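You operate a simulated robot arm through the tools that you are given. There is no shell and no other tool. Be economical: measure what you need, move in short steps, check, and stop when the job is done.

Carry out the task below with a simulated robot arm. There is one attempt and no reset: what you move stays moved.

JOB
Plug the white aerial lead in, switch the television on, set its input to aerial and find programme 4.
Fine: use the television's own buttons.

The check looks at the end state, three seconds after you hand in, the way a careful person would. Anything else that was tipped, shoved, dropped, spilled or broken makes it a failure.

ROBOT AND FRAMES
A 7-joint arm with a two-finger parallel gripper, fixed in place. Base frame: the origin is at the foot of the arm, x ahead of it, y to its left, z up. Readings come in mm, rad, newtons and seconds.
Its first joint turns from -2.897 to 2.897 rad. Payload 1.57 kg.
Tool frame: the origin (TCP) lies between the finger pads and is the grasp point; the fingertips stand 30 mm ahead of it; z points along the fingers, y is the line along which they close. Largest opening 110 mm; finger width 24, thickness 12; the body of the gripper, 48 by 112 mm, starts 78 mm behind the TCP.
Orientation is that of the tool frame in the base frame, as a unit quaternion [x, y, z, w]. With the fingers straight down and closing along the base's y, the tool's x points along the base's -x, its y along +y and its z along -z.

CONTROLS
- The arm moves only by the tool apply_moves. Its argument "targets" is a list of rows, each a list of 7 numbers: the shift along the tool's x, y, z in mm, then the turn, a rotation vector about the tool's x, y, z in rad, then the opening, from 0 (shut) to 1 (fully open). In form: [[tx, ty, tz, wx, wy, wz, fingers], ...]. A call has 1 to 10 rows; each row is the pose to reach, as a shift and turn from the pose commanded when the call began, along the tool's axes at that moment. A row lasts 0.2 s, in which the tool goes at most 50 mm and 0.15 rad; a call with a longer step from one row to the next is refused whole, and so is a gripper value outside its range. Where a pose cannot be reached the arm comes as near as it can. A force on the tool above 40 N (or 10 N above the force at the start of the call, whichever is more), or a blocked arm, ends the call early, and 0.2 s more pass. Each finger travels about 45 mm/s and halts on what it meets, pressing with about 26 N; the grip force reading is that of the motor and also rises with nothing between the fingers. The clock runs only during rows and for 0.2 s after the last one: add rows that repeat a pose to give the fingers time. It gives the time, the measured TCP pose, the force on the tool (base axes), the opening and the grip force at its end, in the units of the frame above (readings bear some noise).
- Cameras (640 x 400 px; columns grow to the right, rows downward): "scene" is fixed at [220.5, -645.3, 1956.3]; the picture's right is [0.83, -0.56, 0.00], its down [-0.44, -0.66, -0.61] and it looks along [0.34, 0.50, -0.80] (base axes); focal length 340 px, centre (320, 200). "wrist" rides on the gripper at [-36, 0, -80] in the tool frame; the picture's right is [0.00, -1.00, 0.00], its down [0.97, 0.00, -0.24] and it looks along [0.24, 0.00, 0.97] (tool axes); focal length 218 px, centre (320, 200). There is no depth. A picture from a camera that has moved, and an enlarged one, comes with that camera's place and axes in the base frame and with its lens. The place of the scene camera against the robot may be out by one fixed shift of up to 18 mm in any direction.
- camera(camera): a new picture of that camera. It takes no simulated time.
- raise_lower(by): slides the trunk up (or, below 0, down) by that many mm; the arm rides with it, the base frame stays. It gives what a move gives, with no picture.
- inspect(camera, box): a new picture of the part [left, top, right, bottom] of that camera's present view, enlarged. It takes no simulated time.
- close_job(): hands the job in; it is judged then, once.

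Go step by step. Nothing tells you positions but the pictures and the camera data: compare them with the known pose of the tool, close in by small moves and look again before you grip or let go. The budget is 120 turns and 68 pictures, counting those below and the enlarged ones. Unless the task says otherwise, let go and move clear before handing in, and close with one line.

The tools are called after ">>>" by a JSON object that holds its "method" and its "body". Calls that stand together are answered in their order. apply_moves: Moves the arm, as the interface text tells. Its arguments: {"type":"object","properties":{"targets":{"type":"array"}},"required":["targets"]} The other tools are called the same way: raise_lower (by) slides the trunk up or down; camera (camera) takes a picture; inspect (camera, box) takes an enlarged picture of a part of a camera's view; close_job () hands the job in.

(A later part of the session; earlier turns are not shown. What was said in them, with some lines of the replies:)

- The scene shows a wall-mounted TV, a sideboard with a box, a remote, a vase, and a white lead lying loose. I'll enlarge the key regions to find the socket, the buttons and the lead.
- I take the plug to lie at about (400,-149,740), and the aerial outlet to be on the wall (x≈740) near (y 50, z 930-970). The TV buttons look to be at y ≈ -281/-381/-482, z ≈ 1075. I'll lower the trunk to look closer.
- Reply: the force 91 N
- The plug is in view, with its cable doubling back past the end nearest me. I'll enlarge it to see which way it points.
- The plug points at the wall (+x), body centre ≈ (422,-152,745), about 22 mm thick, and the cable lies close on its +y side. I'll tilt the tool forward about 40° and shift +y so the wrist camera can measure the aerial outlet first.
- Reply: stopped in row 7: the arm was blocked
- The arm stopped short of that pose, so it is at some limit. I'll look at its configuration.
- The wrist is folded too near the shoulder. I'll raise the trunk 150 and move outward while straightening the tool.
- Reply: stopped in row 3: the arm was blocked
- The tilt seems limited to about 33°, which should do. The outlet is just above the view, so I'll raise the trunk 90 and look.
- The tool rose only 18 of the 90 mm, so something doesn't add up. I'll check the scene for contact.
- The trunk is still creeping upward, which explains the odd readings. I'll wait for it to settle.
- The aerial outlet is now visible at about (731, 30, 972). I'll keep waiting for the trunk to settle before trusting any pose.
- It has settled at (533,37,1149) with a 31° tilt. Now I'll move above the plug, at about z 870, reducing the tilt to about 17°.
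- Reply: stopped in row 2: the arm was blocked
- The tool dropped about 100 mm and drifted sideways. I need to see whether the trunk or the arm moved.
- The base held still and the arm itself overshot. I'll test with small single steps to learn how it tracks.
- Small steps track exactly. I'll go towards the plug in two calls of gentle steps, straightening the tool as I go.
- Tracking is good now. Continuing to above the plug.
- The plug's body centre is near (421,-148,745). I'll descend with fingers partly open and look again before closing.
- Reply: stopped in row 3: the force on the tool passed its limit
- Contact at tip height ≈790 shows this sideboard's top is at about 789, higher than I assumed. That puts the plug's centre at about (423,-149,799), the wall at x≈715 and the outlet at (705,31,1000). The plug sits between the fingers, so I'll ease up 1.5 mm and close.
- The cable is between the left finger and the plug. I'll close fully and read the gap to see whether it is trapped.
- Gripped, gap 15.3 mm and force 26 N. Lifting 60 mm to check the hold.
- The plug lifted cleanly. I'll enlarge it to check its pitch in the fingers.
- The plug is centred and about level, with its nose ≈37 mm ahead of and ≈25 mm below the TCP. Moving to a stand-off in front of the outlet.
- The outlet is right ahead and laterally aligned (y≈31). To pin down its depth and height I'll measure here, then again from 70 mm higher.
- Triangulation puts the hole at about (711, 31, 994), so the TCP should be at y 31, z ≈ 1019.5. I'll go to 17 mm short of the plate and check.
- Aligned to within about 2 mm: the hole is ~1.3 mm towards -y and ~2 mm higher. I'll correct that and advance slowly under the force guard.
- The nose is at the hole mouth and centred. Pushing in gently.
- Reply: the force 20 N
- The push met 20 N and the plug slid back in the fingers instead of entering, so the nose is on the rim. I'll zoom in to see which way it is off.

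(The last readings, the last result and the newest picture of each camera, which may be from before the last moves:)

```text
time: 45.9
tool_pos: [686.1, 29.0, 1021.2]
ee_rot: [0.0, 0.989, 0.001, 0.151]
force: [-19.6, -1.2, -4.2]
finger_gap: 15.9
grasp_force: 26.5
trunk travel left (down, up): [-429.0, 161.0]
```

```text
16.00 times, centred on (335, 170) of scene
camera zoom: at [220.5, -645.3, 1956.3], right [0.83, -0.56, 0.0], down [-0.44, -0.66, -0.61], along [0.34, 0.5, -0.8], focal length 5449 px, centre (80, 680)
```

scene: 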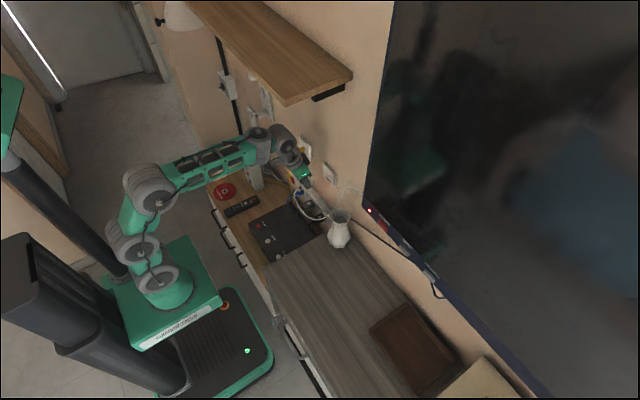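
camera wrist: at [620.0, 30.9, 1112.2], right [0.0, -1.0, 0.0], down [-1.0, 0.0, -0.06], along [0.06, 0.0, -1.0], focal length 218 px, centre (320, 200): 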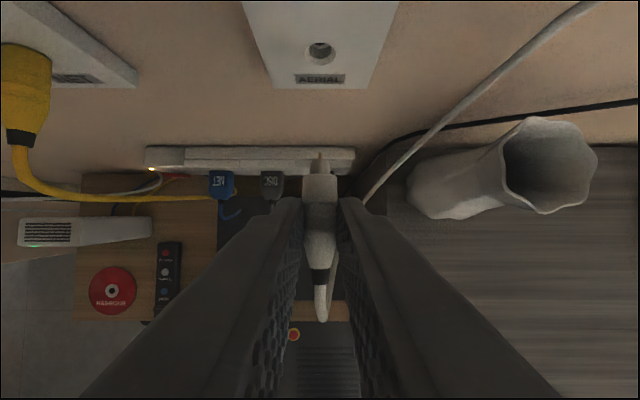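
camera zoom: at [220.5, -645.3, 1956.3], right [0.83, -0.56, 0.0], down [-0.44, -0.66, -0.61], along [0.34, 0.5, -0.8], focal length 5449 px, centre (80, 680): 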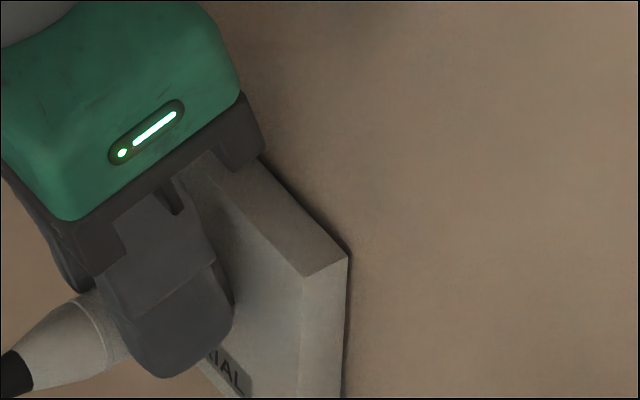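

The downward reaction (-4 N) and the view both suggest the nose sits slightly high and 0.6 mm towards -y. I'll hold the light pressure and nudge it down and +y in sub-millimetre steps.

>>> {"method": "apply_moves", "body": {"targets": [[0.2, 0.5, 0.7, 0, 0, 0, 0], [0.4, 0.6, 1.3, 0, 0, 0, 0], [0.6, 0.6, 1.9, 0, 0, 0, 0], [-0.4, 0.6, 2.2, 0, 0, 0, 0], [-1.4, 0.6, 2.5, 0, 0, 0, 0]]}}

>>> {"method": "inspect", "body": {"camera": "wrist", "box": [290, 165, 350, 215]}}

```text
time: 47.1
tool_pos: [687.9, 29.2, 1021.0]
ee_rot: [-0.001, 0.988, 0.002, 0.152]
force: [-18.6, -2.3, 4.4]
finger_gap: 15.5
grasp_force: 26.4
trunk travel left (down, up): [-429.0, 161.0]
```

```text
8.00 times, centred on (320, 190) of wrist
camera zoom: at [698.1, 31.0, 1108.0], right [0.0, -1.0, 0.0], down [-1.0, 0.0, -0.06], along [0.06, 0.0, -1.0], focal length 1746 px, centre (320, 280)
```

zoom: 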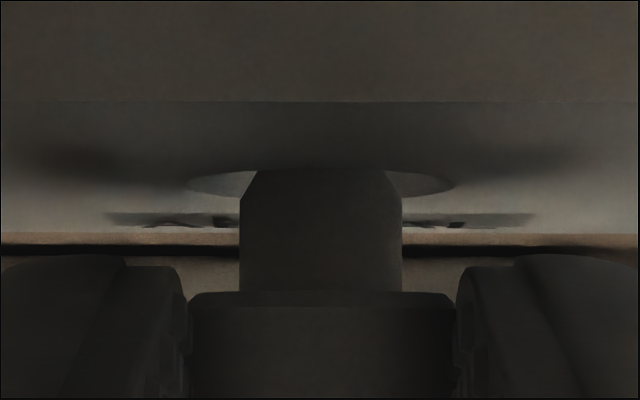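

Laterally it is now centred, but friction holds it vertically. I'll back off slightly, drop about 2 mm and press again.

>>> {"method": "apply_moves", "body": {"targets": [[2.9, 0, -0.9, 0, 0, 0, 0], [3.4, 0, 0.7, 0, 0, 0, 0], [0.6, 0, 1.6, 0, 0, 0, 0], [-0.4, 0, 1.9, 0, 0, 0, 0], [-0.4, 0, 1.9, 0, 0, 0, 0]]}}

>>> {"method": "inspect", "body": {"camera": "wrist", "box": [290, 165, 350, 215]}}

```text
time: 48.3
tool_pos: [690.3, 30.0, 1017.8]
ee_rot: [-0.002, 0.989, 0.0, 0.151]
force: [-0.5, 0.0, -0.1]
finger_gap: 15.9
grasp_force: 26.2
trunk travel left (down, up): [-429.0, 161.0]
```

```text
8.00 times, centred on (320, 190) of wrist
camera zoom: at [701.0, 31.2, 1104.4], right [0.0, -1.0, 0.0], down [-1.0, 0.0, -0.06], along [0.06, 0.0, -1.0], focal length 1746 px, centre (320, 280)
```

zoom: 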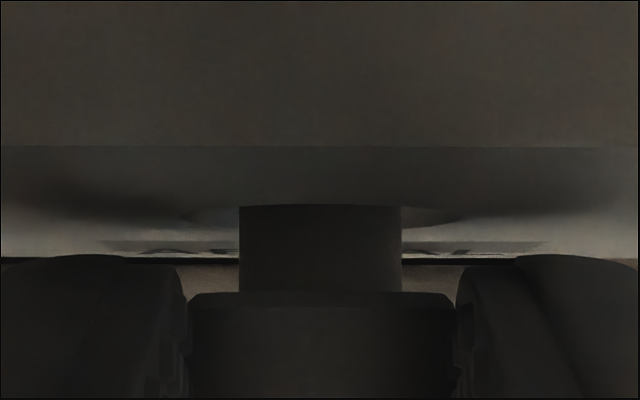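

That worked: the nose dropped into the hole with no force. The fingers are now at the plate face, though, because the plug slid ~13 mm back in the grip. I'll withdraw, set it back on the sideboard, regrip further back and repeat at this known good alignment (y 30, z 1017.8).

>>> {"method": "apply_moves", "body": {"targets": [[38.2, 0, -11.9, 0, 0, 0, 0], [73.4, 0, -33.3, 0, 0, 0, 0], [102, -35, -42.2, 0, 0, 0, 0], [136.7, -68, -32, 0, 0, 0, 0], [172, -98, -17.5, 0, 0, 0, 0], [207, -126, -3, 0, 0, 0, 0], [240, -150, 14, 0, 0, 0, 0], [268, -168, 37, 0, 0, 0, 0], [293, -179, 66, 0, 0, 0, 0], [293, -179, 66, 0, 0, 0, 0]]}}

>>> {"method": "camera", "body": {"camera": "wrist"}}

```text
time: 50.5
tool_pos: [431.1, -146.7, 868.4]
ee_rot: [-0.002, 0.989, 0.001, 0.151]
force: [-0.8, 0.7, -1.3]
finger_gap: 15.7
grasp_force: 26.3
trunk travel left (down, up): [-429.0, 161.0]
```

```text
24 pictures are left
camera wrist: at [441.8, -147.1, 955.6], right [0.0, -1.0, 0.0], down [-1.0, 0.0, -0.06], along [0.06, 0.0, -1.0], focal length 218 px, centre (320, 200)
```

wrist: 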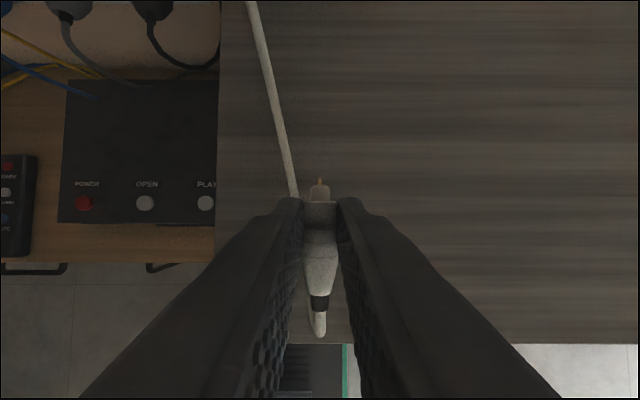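

Lowering it onto the sideboard.

>>> {"method": "apply_moves", "body": {"targets": [[5, 0, 16, 0, 0, 0, 0], [9, 0, 29, 0, 0, 0, 0], [11.5, 0, 37, 0, 0, 0, 0], [13.1, 0, 42.2, 0, 0, 0, 0], [13.1, 0, 42.2, 0, 0, 0, 0], [13.1, 0, 42.2, 0, 0, 0, 0.2], [13.1, 0, 42.2, 0, 0, 0, 0.28], [13.1, 0, 42.2, 0, 0, 0, 0.28]]}}

>>> {"method": "apply_moves", "body": {"targets": [[6, 0, -1.8, 0, 0, 0, 0.28], [12.9, 0, -4, 0, 0, 0, 0.28], [12.9, 0, -4, 0, 0, 0, 0.28]]}}

>>> {"method": "camera", "body": {"camera": "wrist"}}

```text
time: 52.3
tool_pos: [430.3, -148.7, 821.5]
ee_rot: [-0.001, 0.989, -0.001, 0.151]
force: [-0.4, 1.5, 0.5]
finger_gap: 28.6
grasp_force: 0.0
trunk travel left (down, up): [-429.0, 161.0]
```

```text
time: 53.1
tool_pos: [416.5, -147.4, 821.9]
ee_rot: [-0.001, 0.988, 0.0, 0.152]
force: [-0.2, 0.4, 0.6]
finger_gap: 30.7
grasp_force: 0.1
trunk travel left (down, up): [-429.0, 161.0]
```

```text
23 pictures are left
camera wrist: at [427.6, -148.0, 909.7], right [0.0, -1.0, 0.0], down [-1.0, 0.0, -0.06], along [0.06, 0.0, -1.0], focal length 218 px, centre (320, 200)
```

wrist: 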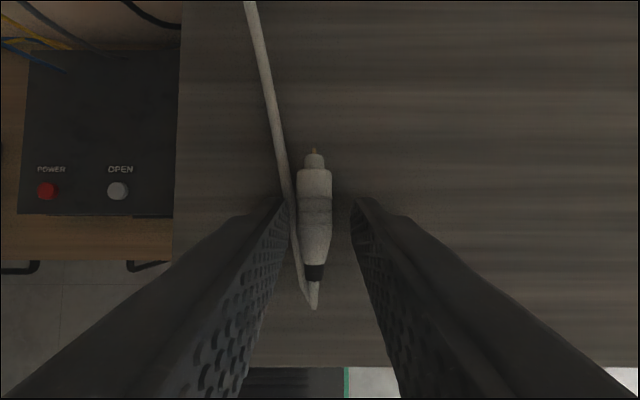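

The plug lies straight, and the fingers are now a bit further back than the first time. Closing and lifting.

>>> {"method": "apply_moves", "body": {"targets": [[0, 0, -0.5, 0, 0, 0, 0.2], [0, 0, -0.5, 0, 0, 0, 0.1], [0, 0, -0.5, 0, 0, 0, 0], [0, 0, -0.5, 0, 0, 0, 0], [0, 0, -0.5, 0, 0, 0, 0]]}}

>>> {"method": "apply_moves", "body": {"targets": [[-3, 0, -9.5, 0, 0, 0, 0], [-9, 0, -28, 0, 0, 0, 0], [-18, 0, -57, 0, 0, 0, 0], [-18, 0, -57, 0, 0, 0, 0]]}}

```text
time: 54.3
tool_pos: [417.0, -147.7, 822.5]
ee_rot: [-0.003, 0.988, 0.0, 0.151]
force: [0.2, 0.3, 0.5]
finger_gap: 15.4
grasp_force: 26.1
trunk travel left (down, up): [-429.0, 161.0]
```

```text
time: 55.3
tool_pos: [416.9, -149.4, 882.7]
ee_rot: [0.0, 0.989, -0.001, 0.151]
force: [-0.3, 0.6, 0.2]
finger_gap: 15.4
grasp_force: 26.0
trunk travel left (down, up): [-429.0, 161.0]
```

Held well. Going back to the stand-off in front of the outlet.

>>> {"method": "apply_moves", "body": {"targets": [[-30, 15, -12, 0, 0, 0, 0], [-60, 32, -24, 0, 0, 0, 0], [-90, 52, -34, 0, 0, 0, 0], [-120, 74, -42, 0, 0, 0, 0], [-150, 98, -48, 0, 0, 0, 0], [-180, 122, -54, 0, 0, 0, 0], [-210, 144, -58, 0, 0, 0, 0], [-240, 164, -58, 0, 0, 0, 0], [-267.5, 179.5, -58, 0, 0, 0, 0], [-267.5, 179.5, -58, 0, 0, 0, 0]]}}

>>> {"method": "inspect", "body": {"camera": "wrist", "box": [240, 60, 400, 260]}}

```text
time: 57.5
tool_pos: [655.3, 33.3, 1014.8]
ee_rot: [-0.001, 0.988, 0.0, 0.152]
force: [0.2, 0.1, 0.0]
finger_gap: 15.9
grasp_force: 25.9
trunk travel left (down, up): [-429.0, 161.0]
```

```text
2.00 times, centred on (320, 160) of wrist
camera zoom: at [665.3, 33.6, 1102.3], right [0.0, -1.0, 0.0], down [-1.0, 0.0, -0.06], along [0.06, 0.0, -1.0], focal length 436 px, centre (320, 280)
```

zoom: 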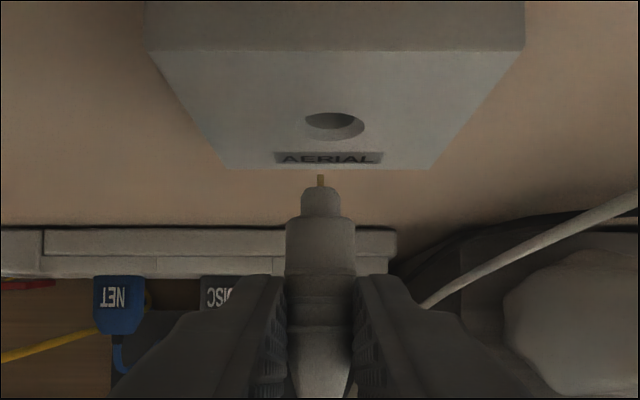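

Needs -3.7 mm in y and +2.7 mm in z. I'll correct and advance to the hole mouth.

>>> {"method": "apply_moves", "body": {"targets": [[-0.8, -3.7, -2.6, 0, 0, 0, 0], [-0.8, -3.7, -2.6, 0, 0, 0, 0], [-5, -3.7, -1.3, 0, 0, 0, 0], [-9, -3.7, 0, 0, 0, 0, 0], [-12, -3.7, 0.9, 0, 0, 0, 0], [-12, -3.7, 0.9, 0, 0, 0, 0]]}}

>>> {"method": "inspect", "body": {"camera": "wrist", "box": [280, 120, 360, 200]}}

```text
time: 58.9
tool_pos: [666.6, 27.8, 1019.6]
ee_rot: [-0.002, 0.989, 0.0, 0.151]
force: [-0.7, 0.1, -1.0]
finger_gap: 15.8
grasp_force: 26.4
trunk travel left (down, up): [-429.0, 161.0]
```

```text
5.00 times, centred on (320, 160) of wrist
camera zoom: at [676.9, 28.6, 1106.0], right [0.0, -1.0, 0.0], down [-1.0, 0.0, -0.06], along [0.06, 0.0, -1.0], focal length 1091 px, centre (320, 400)
```

zoom: 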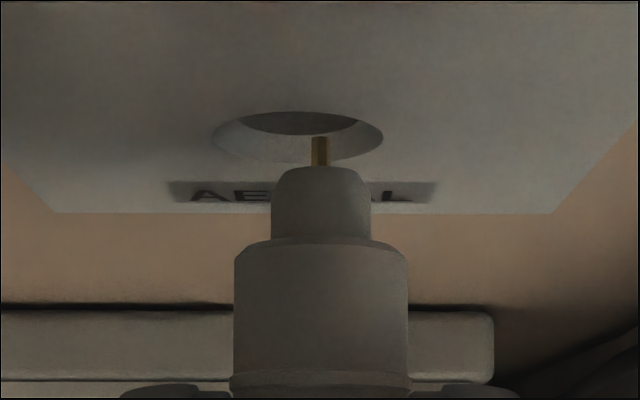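

Overshot y slightly: the hole is ~2.2 mm towards +y. I'll correct that, drop 1.5 mm, and enter gently.

>>> {"method": "apply_moves", "body": {"targets": [[0.4, 2.2, 1.4, 0, 0, 0, 0], [0.4, 2.2, 1.4, 0, 0, 0, 0], [-2, 2.2, 2.1, 0, 0, 0, 0], [-4.4, 2.2, 2.9, 0, 0, 0, 0], [-6.3, 2.2, 3.5, 0, 0, 0, 0], [-6.3, 2.2, 3.5, 0, 0, 0, 0]]}}

>>> {"method": "inspect", "body": {"camera": "wrist", "box": [290, 140, 350, 200]}}

```text
time: 60.3
tool_pos: [673.1, 29.7, 1019.3]
ee_rot: [-0.002, 0.988, 0.0, 0.151]
force: [0.3, -0.3, -0.7]
finger_gap: 15.7
grasp_force: 25.9
trunk travel left (down, up): [-429.0, 161.0]
```

```text
6.67 times, centred on (320, 170) of wrist
camera zoom: at [683.8, 30.2, 1106.0], right [0.0, -1.0, 0.0], down [-1.0, 0.0, -0.06], along [0.06, 0.0, -1.0], focal length 1455 px, centre (320, 400)
```

zoom: 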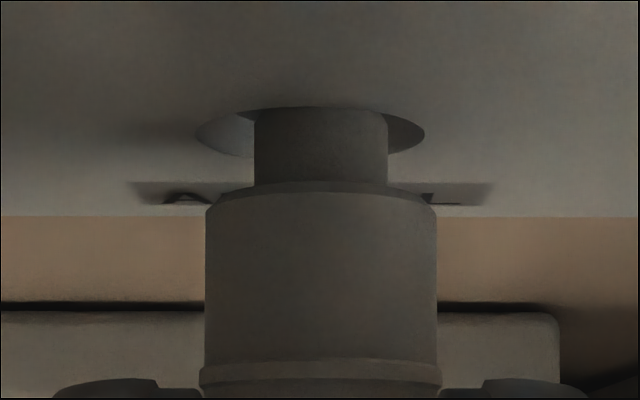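

No force and the nose is inside the bowl. I'll nudge +0.8 y and push on.

>>> {"method": "apply_moves", "body": {"targets": [[0.2, 0.8, 0.7, 0, 0, 0, 0], [-2, 0.8, 1.4, 0, 0, 0, 0], [-4.5, 0.8, 2.1, 0, 0, 0, 0], [-6.5, 0.8, 2.7, 0, 0, 0, 0], [-6.5, 0.8, 2.7, 0, 0, 0, 0]]}}

>>> {"method": "inspect", "body": {"camera": "wrist", "box": [290, 150, 350, 210]}}

```text
time: 61.5
tool_pos: [679.7, 30.6, 1016.2]
ee_rot: [-0.001, 0.989, 0.001, 0.149]
force: [-11.4, -1.5, -12.3]
finger_gap: 15.6
grasp_force: 26.0
trunk travel left (down, up): [-429.0, 161.0]
```

```text
6.67 times, centred on (320, 180) of wrist
camera zoom: at [690.2, 31.1, 1103.6], right [0.0, -1.0, 0.0], down [-1.0, 0.0, -0.06], along [0.06, 0.0, -1.0], focal length 1455 px, centre (320, 333)
```

zoom: 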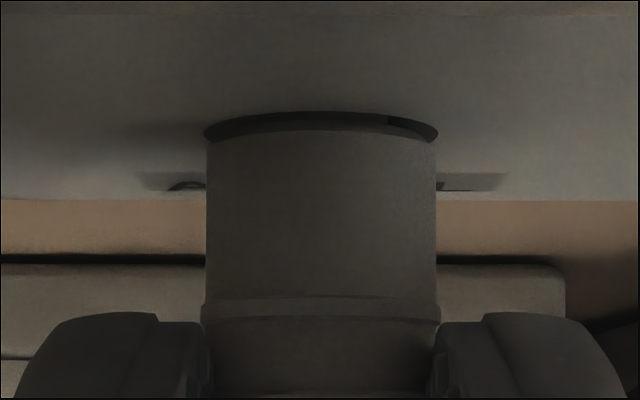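

The nose is fully in and the collar is reaching the recess, but there is -12 N vertical, so I'm a little high. I'll relieve by ~1 mm down and push a few mm more.

>>> {"method": "apply_moves", "body": {"targets": [[0.3, 0, 1, 0, 0, 0, 0], [-0.6, 0, 1.6, 0, 0, 0, 0], [-2.2, 0, 2.1, 0, 0, 0, 0], [-3.8, 0, 2.6, 0, 0, 0, 0], [-3.8, 0, 2.6, 0, 0, 0, 0]]}}

>>> {"method": "inspect", "body": {"camera": "wrist", "box": [290, 150, 350, 210]}}

```text
time: 62.7
tool_pos: [684.7, 30.9, 1018.3]
ee_rot: [0.0, 0.989, 0.0, 0.151]
force: [-18.2, -2.4, -5.5]
finger_gap: 15.8
grasp_force: 26.0
trunk travel left (down, up): [-429.0, 161.0]
```

```text
6.67 times, centred on (320, 180) of wrist
camera zoom: at [694.1, 31.1, 1105.8], right [0.0, -1.0, 0.0], down [-1.0, 0.0, -0.06], along [0.06, 0.0, -1.0], focal length 1455 px, centre (320, 333)
```

zoom: 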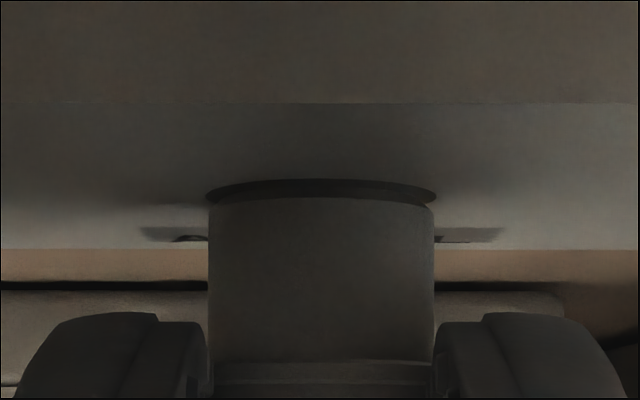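

The plug has bottomed, with the collar against the plate face and now only slipping in the grip. I'll release, back away along the tool axis and check.

>>> {"method": "apply_moves", "body": {"targets": [[1, 0, -0.3, 0, 0, 0, 0.1], [1, 0, -0.3, 0, 0, 0, 0.2], [1, 0, -0.3, 0, 0, 0, 0.3], [1, 0, -0.3, 0, 0, 0, 0.4], [3, 0, -10, 0, 0, 0, 0.4], [8, 0, -40, 0, 0, 0, 0.4], [30, 0, -75, 0, 0, 0, 0.4], [50, 0, -100, 0, 0, 0, 0.4], [50, 0, -100, 0, 0, 0, 0.4]]}}

>>> {"method": "camera", "body": {"camera": "wrist"}}

>>> {"method": "inspect", "body": {"camera": "scene", "box": [280, 140, 400, 240]}}

```text
time: 64.7
tool_pos: [607.1, 33.2, 1096.9]
ee_rot: [-0.002, 0.988, 0.0, 0.152]
force: [-0.2, 0.3, 0.1]
finger_gap: 44.0
grasp_force: 0.1
trunk travel left (down, up): [-429.0, 161.0]
```

```text
17 pictures are left
camera wrist: at [617.7, 34.2, 1184.6], right [0.0, -1.0, 0.0], down [-1.0, 0.0, -0.06], along [0.06, 0.0, -1.0], focal length 218 px, centre (320, 200)
```

wrist: 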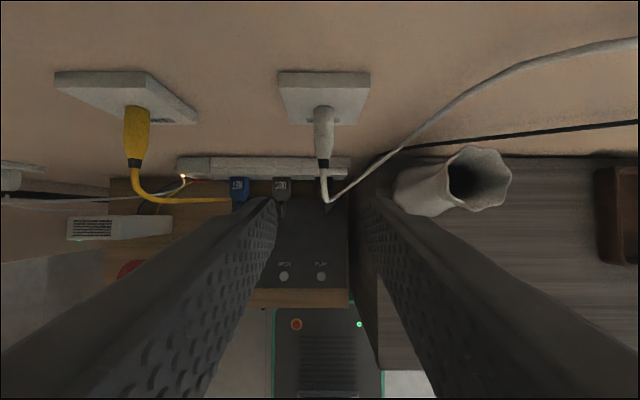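

```text
4.00 times, centred on (340, 190) of scene
camera zoom: at [220.5, -645.3, 1956.3], right [0.83, -0.56, 0.0], down [-0.44, -0.66, -0.61], along [0.34, 0.5, -0.8], focal length 1362 px, centre (240, 240)
```

zoom: 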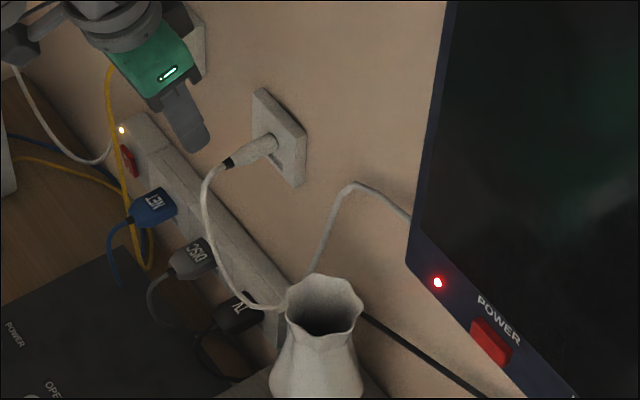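

The aerial plug is seated and holding straight on its own. Next are the TV buttons: I'll close the fingers as a poker and move in front of POWER (y≈-290), clear of the vase.

>>> {"method": "apply_moves", "body": {"targets": [[30, 0, -20, 0, 0, 0, 0.4], [50, -30, -40, 0, 0, 0, 0.3], [58, -70, -55, 0, 0, 0, 0.2], [58, -110, -65, 0, 0, 0, 0.1], [58, -150, -70, 0, 0, 0, 0], [58, -190, -73, 0, 0, 0, 0], [58, -230, -73, 0, 0, 0, 0], [58, -270, -73, 0, 0, 0, 0], [58, -305, -73, 0, 0, 0, 0], [58, -323, -73, 0, 0, 0, 0]]}}

>>> {"method": "apply_moves", "body": {"targets": [[0, 0, 0, 0, -0.07, 0, 0], [0, 0, 0, 0, -0.14, 0, 0], [0, 0, 0, 0, -0.21, 0, 0], [0, 0, 0, 0, -0.28, 0, 0], [0, 0, 0, 0, -0.35, 0, 0], [0, 0, 0, 0, -0.4, 0, 0], [0, 0, 0, 0, -0.4, 0, 0]]}}

>>> {"method": "camera", "body": {"camera": "wrist"}}

```text
time: 66.9
tool_pos: [522.3, -293.9, 1135.3]
ee_rot: [0.0, 0.989, 0.0, 0.151]
force: [0.4, -0.8, -0.6]
finger_gap: 0.2
grasp_force: 21.3
out of reach, approached as far as the arm can: row 9, 10
trunk travel left (down, up): [-429.0, 161.0]
```

```text
time: 68.5
tool_pos: [522.0, -293.0, 1137.1]
ee_rot: [0.0, 0.938, 0.001, 0.345]
force: [0.2, 0.1, -0.5]
finger_gap: 0.0
grasp_force: 21.4
trunk travel left (down, up): [-429.0, 161.0]
```

```text
15 pictures are left
camera wrist: at [497.8, -291.6, 1220.9], right [0.0, -1.0, 0.0], down [-0.9, 0.0, -0.45], along [0.45, 0.0, -0.9], focal length 218 px, centre (320, 200)
```

wrist: 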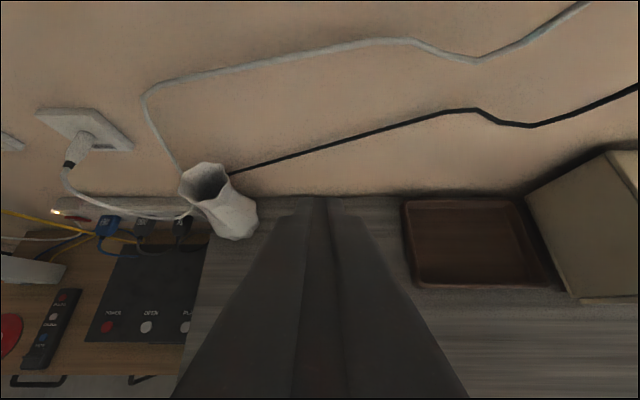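

No TV bezel is visible yet, so it sits higher and further forward than I assumed (probably x≈650, z≥1150). I'll tilt up a further 0.4 rad to look.

>>> {"method": "apply_moves", "body": {"targets": [[0, 0, 0, 0, -0.07, 0, 0], [0, 0, 0, 0, -0.14, 0, 0], [0, 0, 0, 0, -0.21, 0, 0], [0, 0, 0, 0, -0.28, 0, 0], [0, 0, 0, 0, -0.35, 0, 0], [0, 0, 0, 0, -0.4, 0, 0], [0, 0, 0, 0, -0.4, 0, 0]]}}

>>> {"method": "camera", "body": {"camera": "wrist"}}

```text
time: 70.1
tool_pos: [521.3, -292.6, 1136.7]
ee_rot: [0.0, 0.851, 0.0, 0.525]
force: [-1.2, -0.3, 0.2]
finger_gap: 0.0
grasp_force: 20.9
trunk travel left (down, up): [-429.0, 161.0]
```

```text
14 pictures are left
camera wrist: at [466.0, -291.7, 1204.5], right [0.0, -1.0, 0.0], down [-0.65, 0.0, -0.76], along [0.76, 0.0, -0.65], focal length 218 px, centre (320, 200)
```

wrist: 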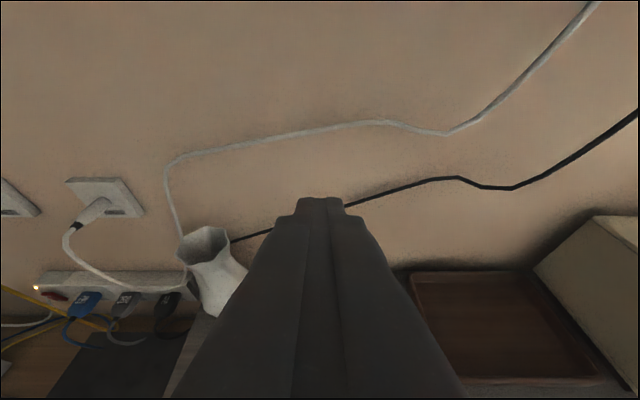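

Still only wall up to z≈1205, so the TV stands out well from the wall (front perhaps x≈610, buttons at z≈1225, y ≈ -343/-424/-505). I'll go up and back to look.

>>> {"method": "apply_moves", "body": {"targets": [[-15, 0, -19, 0, 0, 0, 0], [-31, 0, -38, 0, 0, 0, 0], [-47, -20, -57, 0, 0, 0, 0], [-62, -40, -76, 0, 0, 0, 0], [-62, -50, -76, 0, 0, 0, 0], [-62, -50, -76, 0, 0, 0, 0]]}}

>>> {"method": "camera", "body": {"camera": "wrist"}}

```text
time: 71.5
tool_pos: [481.4, -343.3, 1224.0]
ee_rot: [-0.002, 0.852, 0.002, 0.524]
force: [0.4, -0.2, -0.8]
finger_gap: 0.0
grasp_force: 21.4
trunk travel left (down, up): [-429.0, 161.0]
```

```text
13 pictures are left
camera wrist: at [426.6, -343.1, 1293.2], right [0.0, -1.0, 0.0], down [-0.65, 0.0, -0.76], along [0.76, 0.0, -0.65], focal length 218 px, centre (320, 200)
```

wrist: 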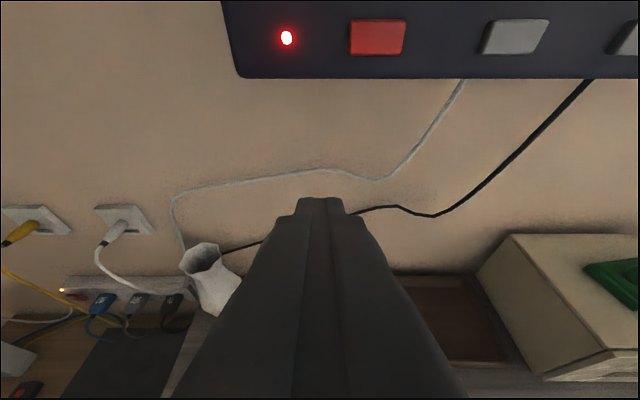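

Now I see them: POWER ≈ (581,-372,1282), with INPUT and CHANNEL about 80 mm apart towards -y. I'll move to a stand-off in front of POWER.

>>> {"method": "apply_moves", "body": {"targets": [[-20, -8, 1, 0, 0, 0, 0], [-40, -16, 2, 0, 0, 0, 0], [-56, -23, 2.6, 0, 0, 0, 0], [-69, -29, 3.4, 0, 0, 0, 0], [-69, -29, 3.4, 0, 0, 0, 0]]}}

>>> {"method": "camera", "body": {"camera": "wrist"}}

```text
time: 72.7
tool_pos: [516.7, -371.6, 1284.0]
ee_rot: [0.0, 0.852, 0.0, 0.523]
force: [-0.2, 0.2, 0.1]
finger_gap: 0.2
grasp_force: 21.6
trunk travel left (down, up): [-429.0, 161.0]
```

```text
12 pictures are left
camera wrist: at [461.6, -371.6, 1353.7], right [0.0, -1.0, 0.0], down [-0.65, 0.0, -0.76], along [0.76, 0.0, -0.65], focal length 218 px, centre (320, 200)
```

wrist: 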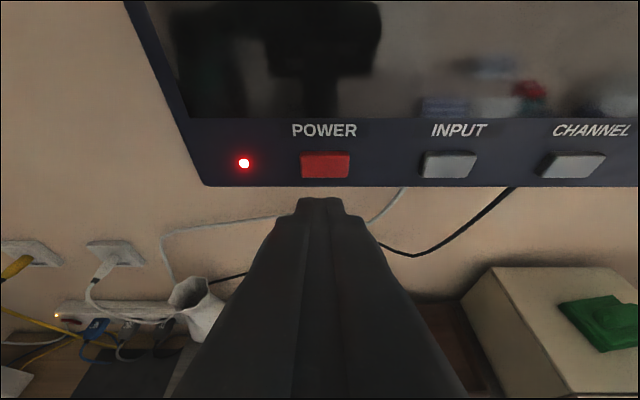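

Triangulated: button faces at x≈578, z≈1283, y ≈ -375 (POWER), -451 (INPUT), -527 (CHANNEL). Pressing POWER gently, then backing off.

>>> {"method": "apply_moves", "body": {"targets": [[-6, -3, 8, 0, 0, 0, 0], [-10.5, -3, 17, 0, 0, 0, 0], [-13, -3, 22, 0, 0, 0, 0], [-14.5, -3, 25, 0, 0, 0, 0], [-15.8, -3, 27.5, 0, 0, 0, 0]]}}

```text
time: 73.9
tool_pos: [547.9, -373.6, 1286.2]
ee_rot: [-0.002, 0.852, 0.002, 0.524]
force: [-3.1, 0.6, -1.1]
finger_gap: 0.0
grasp_force: 21.1
trunk travel left (down, up): [-429.0, 161.0]
```

Light contact (-3 N). I'll push 4 mm more, retract 25 mm and look at the screen.

>>> {"method": "apply_moves", "body": {"targets": [[-0.9, 0, 1.8, 0, 0, 0, 0], [-1.8, 0, 3.6, 0, 0, 0, 0]]}}

>>> {"method": "apply_moves", "body": {"targets": [[5, 0, -10, 0, 0, 0, 0], [13, 0, -26, 0, 0, 0, 0], [13, 0, -26, 0, 0, 0, 0]]}}

>>> {"method": "camera", "body": {"camera": "wrist"}}

```text
time: 74.5
tool_pos: [552.1, -374.3, 1287.3]
ee_rot: [-0.001, 0.851, 0.001, 0.525]
force: [-2.6, -0.2, -0.6]
finger_gap: 0.0
grasp_force: 21.7
trunk travel left (down, up): [-429.0, 161.0]
```

```text
time: 75.3
tool_pos: [524.4, -374.2, 1287.6]
ee_rot: [-0.001, 0.851, 0.001, 0.524]
force: [-0.4, -0.3, 0.2]
finger_gap: 0.1
grasp_force: 21.3
trunk travel left (down, up): [-429.0, 161.0]
```

```text
11 pictures are left
camera wrist: at [467.9, -373.3, 1356.1], right [0.0, -1.0, 0.0], down [-0.65, 0.0, -0.76], along [0.76, 0.0, -0.65], focal length 218 px, centre (320, 200)
```

wrist: 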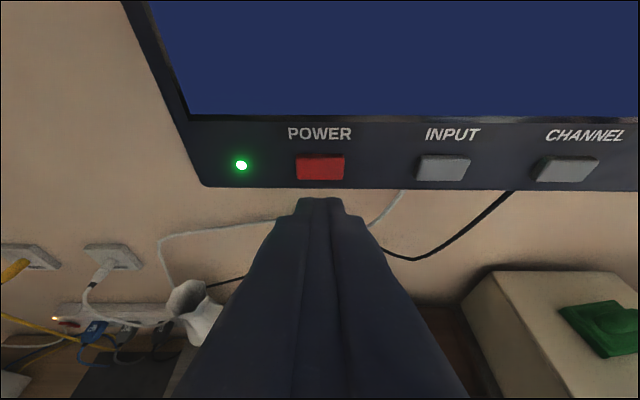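

The TV is on (green LED, blue screen). I'll check what the screen shows from the scene camera.

>>> {"method": "camera", "body": {"camera": "scene"}}

```text
10 pictures are left
```

scene: 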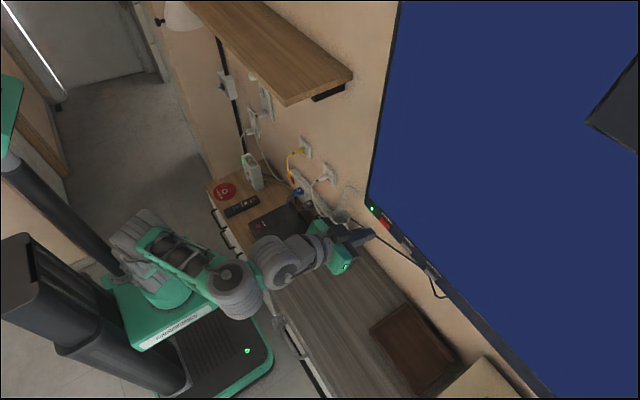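

There's an on-screen box at the right edge. I'll enlarge it.

>>> {"method": "inspect", "body": {"camera": "scene", "box": [560, 30, 640, 170]}}

```text
2.86 times, centred on (600, 100) of scene
camera zoom: at [220.5, -645.3, 1956.3], right [0.83, -0.56, 0.0], down [-0.44, -0.66, -0.61], along [0.34, 0.5, -0.8], focal length 973 px, centre (-480, 486)
```

zoom: 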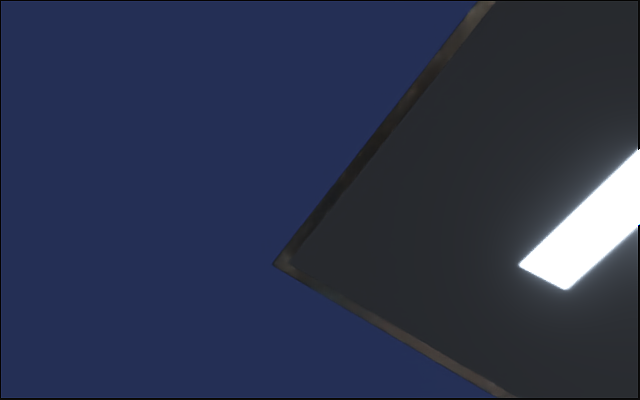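

The box is cropped by the camera frame, showing only one upright stroke of text. I'll press INPUT once and see how the visible part changes.

>>> {"method": "apply_moves", "body": {"targets": [[0.7, -38, 0.3, 0, 0, 0, 0], [1.3, -76.7, 0.7, 0, 0, 0, 0], [1.3, -76.7, 0.7, 0, 0, 0, 0], [-4.1, -76.7, 11.4, 0, 0, 0, 0], [-8.6, -76.7, 20.4, 0, 0, 0, 0], [-11, -76.7, 25.2, 0, 0, 0, 0], [-11.6, -76.7, 26.4, 0, 0, 0, 0], [-5, -76.7, 13, 0, 0, 0, 0], [1.3, -76.7, 0.7, 0, 0, 0, 0], [1.3, -76.7, 0.7, 0, 0, 0, 0]]}}

>>> {"method": "inspect", "body": {"camera": "scene", "box": [480, 0, 640, 200]}}

```text
time: 77.5
tool_pos: [521.0, -446.2, 1276.2]
ee_rot: [0.0, 0.851, 0.001, 0.525]
force: [0.6, -0.3, -0.1]
finger_gap: 0.0
grasp_force: 21.3
out of reach, approached as far as the arm can: row 2, 3, 4, 5, 6, 7, 8, 9, 10
trunk travel left (down, up): [-429.0, 161.0]
```

```text
2.00 times, centred on (560, 100) of scene
camera zoom: at [220.5, -645.3, 1956.3], right [0.83, -0.56, 0.0], down [-0.44, -0.66, -0.61], along [0.34, 0.5, -0.8], focal length 681 px, centre (-160, 400)
```

zoom: 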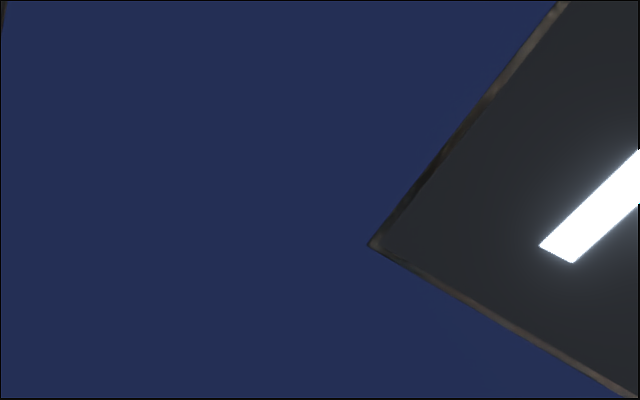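

The arm ran out of reach before touching INPUT: the shoulder is too low. I'll retreat and lower the tool, raise the trunk 150, and wait for it to settle.

>>> {"method": "apply_moves", "body": {"targets": [[13, 0, -27, 0, 0, 0, 0], [31, 0, -62.5, 0, 0, 0, 0], [60, 0, -48, 0, 0, 0, 0], [90, 0, -33, 0, 0, 0, 0], [120, 0, -18, 0, 0, 0, 0], [120, 0, -18, 0, 0, 0, 0]]}}

>>> {"method": "raise_lower", "body": {"by": 150}}

>>> {"method": "apply_moves", "body": {"targets": [[0, 0, 0, 0, 0, 0, 0], [0, 0, 0, 0, 0, 0, 0], [0, 0, 0, 0, 0, 0, 0], [0, 0, 0, 0, 0, 0, 0], [0, 0, 0, 0, 0, 0, 0], [0, 0, 0, 0, 0, 0, 0], [0, 0, 0, 0, 0, 0, 0], [0, 0, 0, 0, 0, 0, 0], [0, 0, 0, 0, 0, 0, 0], [0, 0, 0, 0, 0, 0, 0]]}}

```text
time: 78.9
tool_pos: [449.4, -444.0, 1176.0]
ee_rot: [-0.001, 0.852, 0.001, 0.524]
force: [0.7, -0.3, 0.8]
finger_gap: 0.2
grasp_force: 21.2
out of reach, approached as far as the arm can: row 2
trunk travel left (down, up): [-429.0, 161.0]
```

```text
time: 80.7
tool_pos: [449.3, -443.5, 1326.0]
ee_rot: [-0.002, 0.852, 0.002, 0.524]
force: [0.5, -0.1, -0.5]
finger_gap: 0.0
grasp_force: 21.4
trunk travel left (down, up): [-579.0, 11.0]
```

```text
time: 82.9
tool_pos: [449.2, -443.8, 1325.2]
ee_rot: [-0.001, 0.851, 0.001, 0.524]
force: [0.6, -0.2, 0.0]
finger_gap: 0.0
grasp_force: 20.5
trunk travel left (down, up): [-579.0, 11.0]
```

The trunk rose cleanly this time. Moving to the stand-off in front of INPUT.

>>> {"method": "apply_moves", "body": {"targets": [[1, -3, 25, 0, 0, 0, 0], [2, -7, 50, 0, 0, 0, 0], [3, -7, 70, 0, 0, 0, 0], [3, -7, 82, 0, 0, 0, 0], [3, -7, 82, 0, 0, 0, 0]]}}

```text
time: 84.1
tool_pos: [521.9, -448.8, 1284.9]
ee_rot: [-0.001, 0.852, 0.001, 0.523]
force: [0.3, 0.0, -0.6]
finger_gap: 0.0
grasp_force: 20.9
trunk travel left (down, up): [-579.0, 11.0]
```

In reach now. Pressing INPUT once and backing off, then checking the screen.

>>> {"method": "apply_moves", "body": {"targets": [[-5.4, -2, 10.7, 0, 0, 0, 0], [-9.4, -2, 18.8, 0, 0, 0, 0], [-11.7, -2, 23.2, 0, 0, 0, 0], [-13.5, -2, 26.8, 0, 0, 0, 0], [-13.9, -2, 27.7, 0, 0, 0, 0], [-7, -2, 14, 0, 0, 0, 0], [0, -2, 0, 0, 0, 0, 0], [0, -2, 0, 0, 0, 0, 0]]}}

>>> {"method": "inspect", "body": {"camera": "scene", "box": [480, 0, 640, 200]}}

```text
time: 85.9
tool_pos: [522.0, -453.1, 1285.0]
ee_rot: [-0.001, 0.852, 0.002, 0.523]
force: [0.3, -0.6, -0.8]
finger_gap: 0.1
grasp_force: 21.6
trunk travel left (down, up): [-579.0, 11.0]
```

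```text
2.00 times, centred on (560, 100) of scene
camera zoom: at [220.5, -645.3, 1956.3], right [0.83, -0.56, 0.0], down [-0.44, -0.66, -0.61], along [0.34, 0.5, -0.8], focal length 681 px, centre (-160, 400)
```

zoom: 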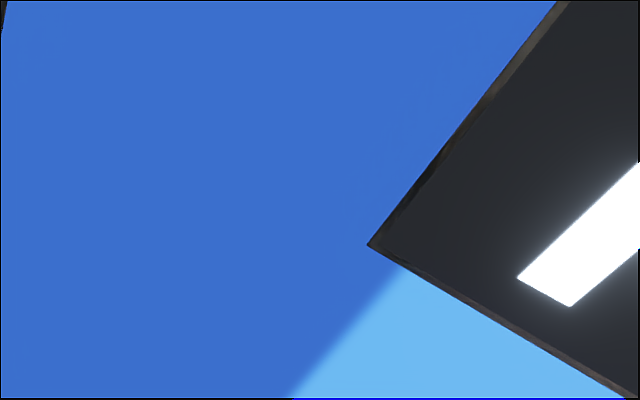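

The screen changed to a live picture. The label is still cropped in the scene view, so I'll back away and tilt the wrist camera up to read the screen.

>>> {"method": "apply_moves", "body": {"targets": [[-8, 0, -29, 0, 0, 0, 0], [-16, 0, -58, 0, 0, 0, 0], [-24, 0, -87, 0, 0, 0, 0], [-32, 0, -116, 0, 0, 0, 0], [-40, 0, -143, 0, 0, 0, 0], [-40, 0, -143, 0, 0, 0, 0]]}}

>>> {"method": "apply_moves", "body": {"targets": [[0, 0, 0, 0, -0.1, 0, 0], [0, 0, 0, 0, -0.2, 0, 0], [0, 0, 0, 0, -0.3, 0, 0], [0, 0, 0, 0, -0.4, 0, 0], [0, 0, 0, 0, -0.5, 0, 0], [0, 0, 0, 0, -0.6, 0, 0], [0, 0, 0, 0, -0.7, 0, 0], [0, 0, 0, 0, -0.8, 0, 0], [0, 0, 0, 0, -0.9, 0, 0], [0, 0, 0, 0, -1.0, 0, 0]]}}

```text
time: 87.3
tool_pos: [410.5, -448.7, 1380.1]
ee_rot: [0.0, 0.851, -0.001, 0.525]
force: [0.8, 0.8, 0.2]
finger_gap: 0.0
grasp_force: 21.0
out of reach, approached as far as the arm can: row 5, 6
trunk travel left (down, up): [-579.0, 11.0]
```

```text
time: 89.5
tool_pos: [424.7, -444.8, 1404.2]
ee_rot: [0.002, 0.496, -0.001, 0.869]
force: [-0.5, -0.8, -0.9]
finger_gap: 0.0
grasp_force: 20.9
out of reach, approached as far as the arm can: row 4, 5, 6, 7, 8, 9, 10
trunk travel left (down, up): [-579.0, 11.0]
```

Tilt reached. Taking the picture of the screen.

>>> {"method": "camera", "body": {"camera": "wrist"}}

```text
6 pictures are left
camera wrist: at [338.4, -442.5, 1394.1], right [0.0, -1.0, 0.0], down [0.29, 0.0, -0.96], along [0.96, 0.0, 0.29], focal length 218 px, centre (320, 200)
```

wrist: 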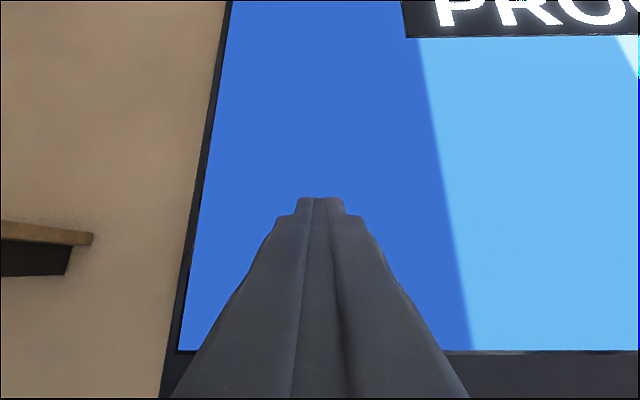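

The box reads "PROG…", so the input is now the aerial. I'll yaw the camera right to read the number.

>>> {"method": "apply_moves", "body": {"targets": [[0, 0, 0, 0.09, 0, -0.05, 0], [0, 0, 0, 0.17, 0, -0.1, 0], [0, 0, 0, 0.26, 0, -0.15, 0], [0, 0, 0, 0.35, 0, -0.2, 0], [0, 0, 0, 0.43, 0, -0.254, 0], [0, 0, 0, 0.52, 0, -0.305, 0], [0, 0, 0, 0.6, 0, -0.356, 0], [0, 0, 0, 0.6, 0, -0.356, 0]]}}

>>> {"method": "camera", "body": {"camera": "wrist"}}

```text
time: 91.3
tool_pos: [425.7, -443.4, 1403.4]
ee_rot: [0.169, 0.466, -0.296, 0.817]
force: [-0.3, 0.0, 0.2]
finger_gap: 0.0
grasp_force: 21.3
trunk travel left (down, up): [-579.0, 11.0]
```

```text
5 pictures are left
camera wrist: at [358.8, -387.3, 1394.4], right [-0.64, -0.77, 0.0], down [0.22, -0.18, -0.96], along [0.74, -0.61, 0.29], focal length 218 px, centre (320, 200)
```

wrist: 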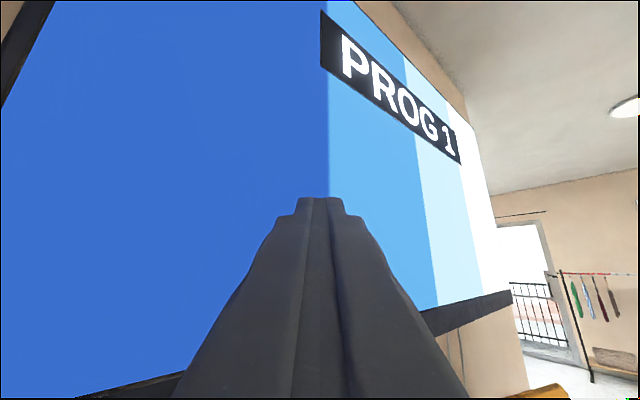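

It reads "PROG 1", so CHANNEL needs three presses. First I'll undo the yaw and tilt.

>>> {"method": "apply_moves", "body": {"targets": [[0, 0, 0, -0.09, 0, 0.05, 0], [0, 0, 0, -0.17, 0, 0.1, 0], [0, 0, 0, -0.26, 0, 0.15, 0], [0, 0, 0, -0.35, 0, 0.2, 0], [0, 0, 0, -0.43, 0, 0.254, 0], [0, 0, 0, -0.52, 0, 0.305, 0], [0, 0, 0, -0.6, 0, 0.356, 0], [0, 0, 0, -0.6, 0, 0.356, 0]]}}

>>> {"method": "apply_moves", "body": {"targets": [[0, 0, 0, 0, 0.1, 0, 0], [0, 0, 0, 0, 0.2, 0, 0], [0, 0, 0, 0, 0.3, 0, 0], [0, 0, 0, 0, 0.4, 0, 0], [0, 0, 0, 0, 0.5, 0, 0], [0, 0, 0, 0, 0.6, 0, 0], [0, 0, 0, 0, 0.7, 0, 0], [0, 0, 0, 0, 0.8, 0, 0], [0, 0, 0, 0, 0.9, 0, 0], [0, 0, 0, 0, 1.0, 0, 0]]}}

```text
time: 93.1
tool_pos: [426.1, -444.4, 1403.7]
ee_rot: [0.003, 0.496, 0.0, 0.868]
force: [-0.2, -0.1, -0.4]
finger_gap: 0.0
grasp_force: 21.1
trunk travel left (down, up): [-579.0, 11.0]
```

```text
time: 95.3
tool_pos: [425.4, -442.5, 1397.3]
ee_rot: [0.001, 0.853, 0.002, 0.522]
force: [-0.2, -0.2, -0.2]
finger_gap: 0.0
grasp_force: 21.1
out of reach, approached as far as the arm can: row 6, 7, 8, 10
trunk travel left (down, up): [-579.0, 11.0]
```

Back at the pressing tilt. Moving to the stand-off in front of CHANNEL (y≈-527).

>>> {"method": "apply_moves", "body": {"targets": [[20, -14, 20, 0, 0, 0, 0], [40, -30, 42, 0, 0, 0, 0], [52, -48, 70, 0, 0, 0, 0], [58, -68, 98, 0, 0, 0, 0], [58, -84, 125, 0, 0, 0, 0], [58, -84, 133, 0, 0, 0, 0], [58, -84, 133, 0, 0, 0, 0]]}}

>>> {"method": "camera", "body": {"camera": "wrist"}}

```text
time: 96.9
tool_pos: [519.6, -523.5, 1286.8]
ee_rot: [-0.001, 0.851, 0.001, 0.525]
force: [0.0, -0.5, -0.3]
finger_gap: 0.2
grasp_force: 21.2
trunk travel left (down, up): [-579.0, 11.0]
```

```text
4 pictures are left
camera wrist: at [464.1, -523.6, 1354.7], right [0.0, -1.0, 0.0], down [-0.65, 0.0, -0.76], along [0.76, 0.0, -0.65], focal length 218 px, centre (320, 200)
```

wrist: 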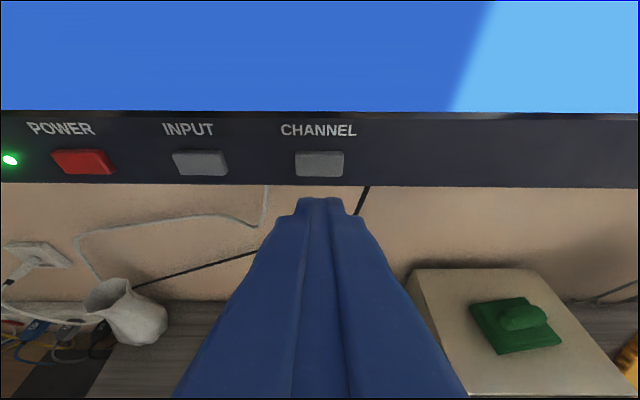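

Well aligned on CHANNEL. First press: push in and read the force, then release.

>>> {"method": "apply_moves", "body": {"targets": [[-5.4, 0, 10.7, 0, 0, 0, 0], [-9.4, 0, 18.8, 0, 0, 0, 0], [-12.1, 0, 24.1, 0, 0, 0, 0], [-14.4, 0, 28.6, 0, 0, 0, 0], [-14.8, 0, 29.5, 0, 0, 0, 0]]}}

>>> {"method": "apply_moves", "body": {"targets": [[5, 0, -10, 0, 0, 0, 0], [9, 0, -18, 0, 0, 0, 0], [9, 0, -18, 0, 0, 0, 0]]}}

>>> {"method": "camera", "body": {"camera": "wrist"}}

```text
time: 98.1
tool_pos: [550.8, -524.7, 1286.1]
ee_rot: [-0.001, 0.852, 0.001, 0.524]
force: [-4.4, 1.4, -1.3]
finger_gap: 0.2
grasp_force: 21.4
trunk travel left (down, up): [-579.0, 11.0]
```

```text
time: 98.9
tool_pos: [533.6, -524.5, 1288.3]
ee_rot: [-0.001, 0.852, 0.001, 0.523]
force: [0.1, -0.1, -0.2]
finger_gap: 0.0
grasp_force: 21.6
trunk travel left (down, up): [-579.0, 11.0]
```

```text
3 pictures are left
camera wrist: at [477.1, -524.7, 1356.3], right [0.0, -1.0, 0.0], down [-0.65, 0.0, -0.76], along [0.76, 0.0, -0.65], focal length 218 px, centre (320, 200)
```

wrist: 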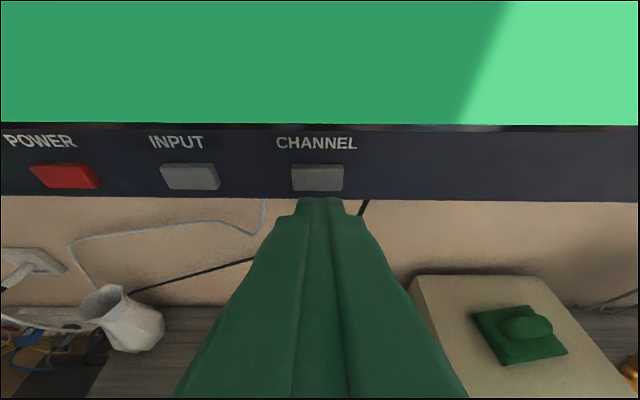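

One press gave one change (green picture). Two more identical presses.

>>> {"method": "apply_moves", "body": {"targets": [[-4, 0, 8, 0, 0, 0, 0], [-6.7, 0, 13.3, 0, 0, 0, 0], [-8.8, 0, 17.6, 0, 0, 0, 0], [-9.2, 0, 18.4, 0, 0, 0, 0]]}}

>>> {"method": "apply_moves", "body": {"targets": [[5, 0, -10, 0, 0, 0, 0], [9.2, 0, -18.4, 0, 0, 0, 0], [9.2, 0, -18.4, 0, 0, 0, 0]]}}

>>> {"method": "apply_moves", "body": {"targets": [[-4, 0, 8, 0, 0, 0, 0], [-6.7, 0, 13.3, 0, 0, 0, 0], [-8.8, 0, 17.6, 0, 0, 0, 0], [-9.2, 0, 18.4, 0, 0, 0, 0]]}}

>>> {"method": "apply_moves", "body": {"targets": [[5, 0, -10, 0, 0, 0, 0], [9.2, 0, -18.4, 0, 0, 0, 0], [9.2, 0, -18.4, 0, 0, 0, 0]]}}

```text
time: 99.9
tool_pos: [551.2, -525.8, 1286.0]
ee_rot: [-0.001, 0.851, 0.001, 0.524]
force: [-4.9, 0.2, 0.6]
finger_gap: 0.0
grasp_force: 21.3
trunk travel left (down, up): [-579.0, 11.0]
```

```text
time: 100.7
tool_pos: [531.5, -525.7, 1287.5]
ee_rot: [-0.001, 0.851, 0.001, 0.524]
force: [-0.5, 0.4, 0.2]
finger_gap: 0.2
grasp_force: 21.1
trunk travel left (down, up): [-579.0, 11.0]
```

```text
time: 101.7
tool_pos: [551.7, -525.0, 1286.5]
ee_rot: [-0.001, 0.852, 0.001, 0.524]
force: [-4.2, 1.1, -1.4]
finger_gap: 0.0
grasp_force: 22.1
trunk travel left (down, up): [-579.0, 11.0]
```

```text
time: 102.5
tool_pos: [533.1, -523.7, 1287.1]
ee_rot: [-0.001, 0.852, 0.001, 0.524]
force: [0.1, 0.0, -0.3]
finger_gap: 0.0
grasp_force: 21.4
trunk travel left (down, up): [-579.0, 11.0]
```

Both presses registered force. Now I'll retreat and tilt up to read the programme number.

>>> {"method": "apply_moves", "body": {"targets": [[10, 0, -25, 0, 0, 0, 0], [10, 14, -60, 0, 0, 0, 0], [0, 34, -90, 0, 0, 0, 0], [-20, 54, -118, 0, 0, 0, 0], [-45, 72, -140, 0, 0, 0, 0], [-45, 80, -147, 0, 0, 0, 0], [-45, 80, -147, 0, 0, 0, 0]]}}

>>> {"method": "apply_moves", "body": {"targets": [[0, 0, 0, 0, -0.1, 0, 0], [0, 0, 0, 0, -0.2, 0, 0], [0, 0, 0, 0, -0.3, 0, 0], [0, 0, 0, 0, -0.4, 0, 0], [0, 0, 0, 0, -0.5, 0, 0], [0, 0, 0, 0, -0.6, 0, 0], [0, 0, 0, 0, -0.7, 0, 0], [0, 0, 0, 0, -0.8, 0, 0], [0, 0, 0, 0, -0.9, 0, 0], [0, 0, 0, 0, -1.0, 0, 0]]}}

>>> {"method": "apply_moves", "body": {"targets": [[0, 0, 0, 0.09, 0, -0.05, 0], [0, 0, 0, 0.17, 0, -0.1, 0], [0, 0, 0, 0.26, 0, -0.15, 0], [0, 0, 0, 0.35, 0, -0.2, 0], [0, 0, 0, 0.43, 0, -0.254, 0], [0, 0, 0, 0.52, 0, -0.305, 0], [0, 0, 0, 0.6, 0, -0.356, 0], [0, 0, 0, 0.6, 0, -0.356, 0]]}}

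>>> {"method": "camera", "body": {"camera": "wrist"}}

```text
time: 104.1
tool_pos: [419.6, -445.0, 1391.7]
ee_rot: [0.0, 0.851, 0.0, 0.525]
force: [0.8, 1.3, -0.1]
finger_gap: 0.2
grasp_force: 21.2
trunk travel left (down, up): [-579.0, 11.0]
```

```text
time: 106.3
tool_pos: [427.6, -444.1, 1398.7]
ee_rot: [0.003, 0.495, -0.001, 0.869]
force: [0.4, 0.4, -0.2]
finger_gap: 0.0
grasp_force: 20.6
out of reach, approached as far as the arm can: row 5, 6, 7, 9, 10
trunk travel left (down, up): [-579.0, 11.0]
```

```text
time: 108.1
tool_pos: [428.9, -444.3, 1398.9]
ee_rot: [0.168, 0.466, -0.296, 0.817]
force: [-0.4, 0.3, 0.4]
finger_gap: 0.0
grasp_force: 21.7
trunk travel left (down, up): [-579.0, 11.0]
```

```text
2 pictures are left
camera wrist: at [361.7, -387.3, 1389.0], right [-0.64, -0.77, 0.0], down [0.22, -0.18, -0.96], along [0.74, -0.61, 0.29], focal length 218 px, centre (320, 200)
```

wrist: 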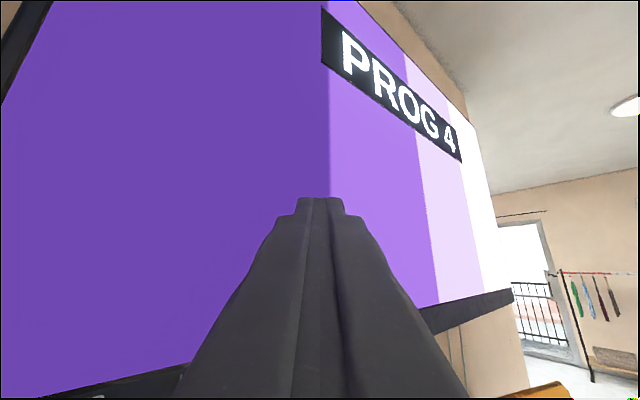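

The screen reads "PROG 4". I'll take one last look at the scene to confirm the plug, the vase and everything else are in place.

>>> {"method": "inspect", "body": {"camera": "scene", "box": [190, 110, 470, 390]}}

```text
1.43 times, centred on (330, 250) of scene
camera zoom: at [220.5, -645.3, 1956.3], right [0.83, -0.56, 0.0], down [-0.44, -0.66, -0.61], along [0.34, 0.5, -0.8], focal length 486 px, centre (306, 129)
```

zoom: 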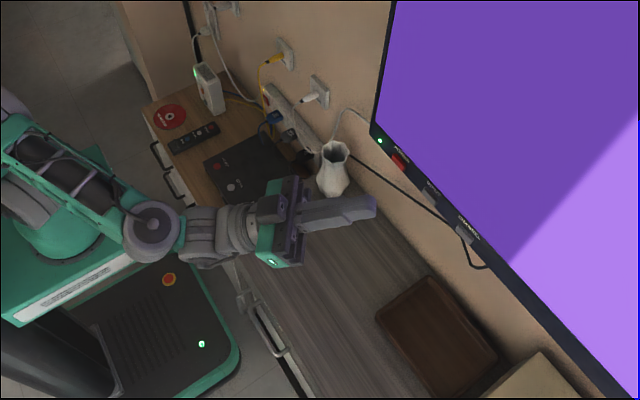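

The plug is seated, the vase and everything else stand where they were, the TV is on programme 4, and the arm is clear. Handing in.

>>> {"method": "close_job", "body": {}}

```text
The job is handed in.
```

The white aerial lead is plugged into the AERIAL wall socket, and the television is on, set to the aerial input and showing "PROG 4".
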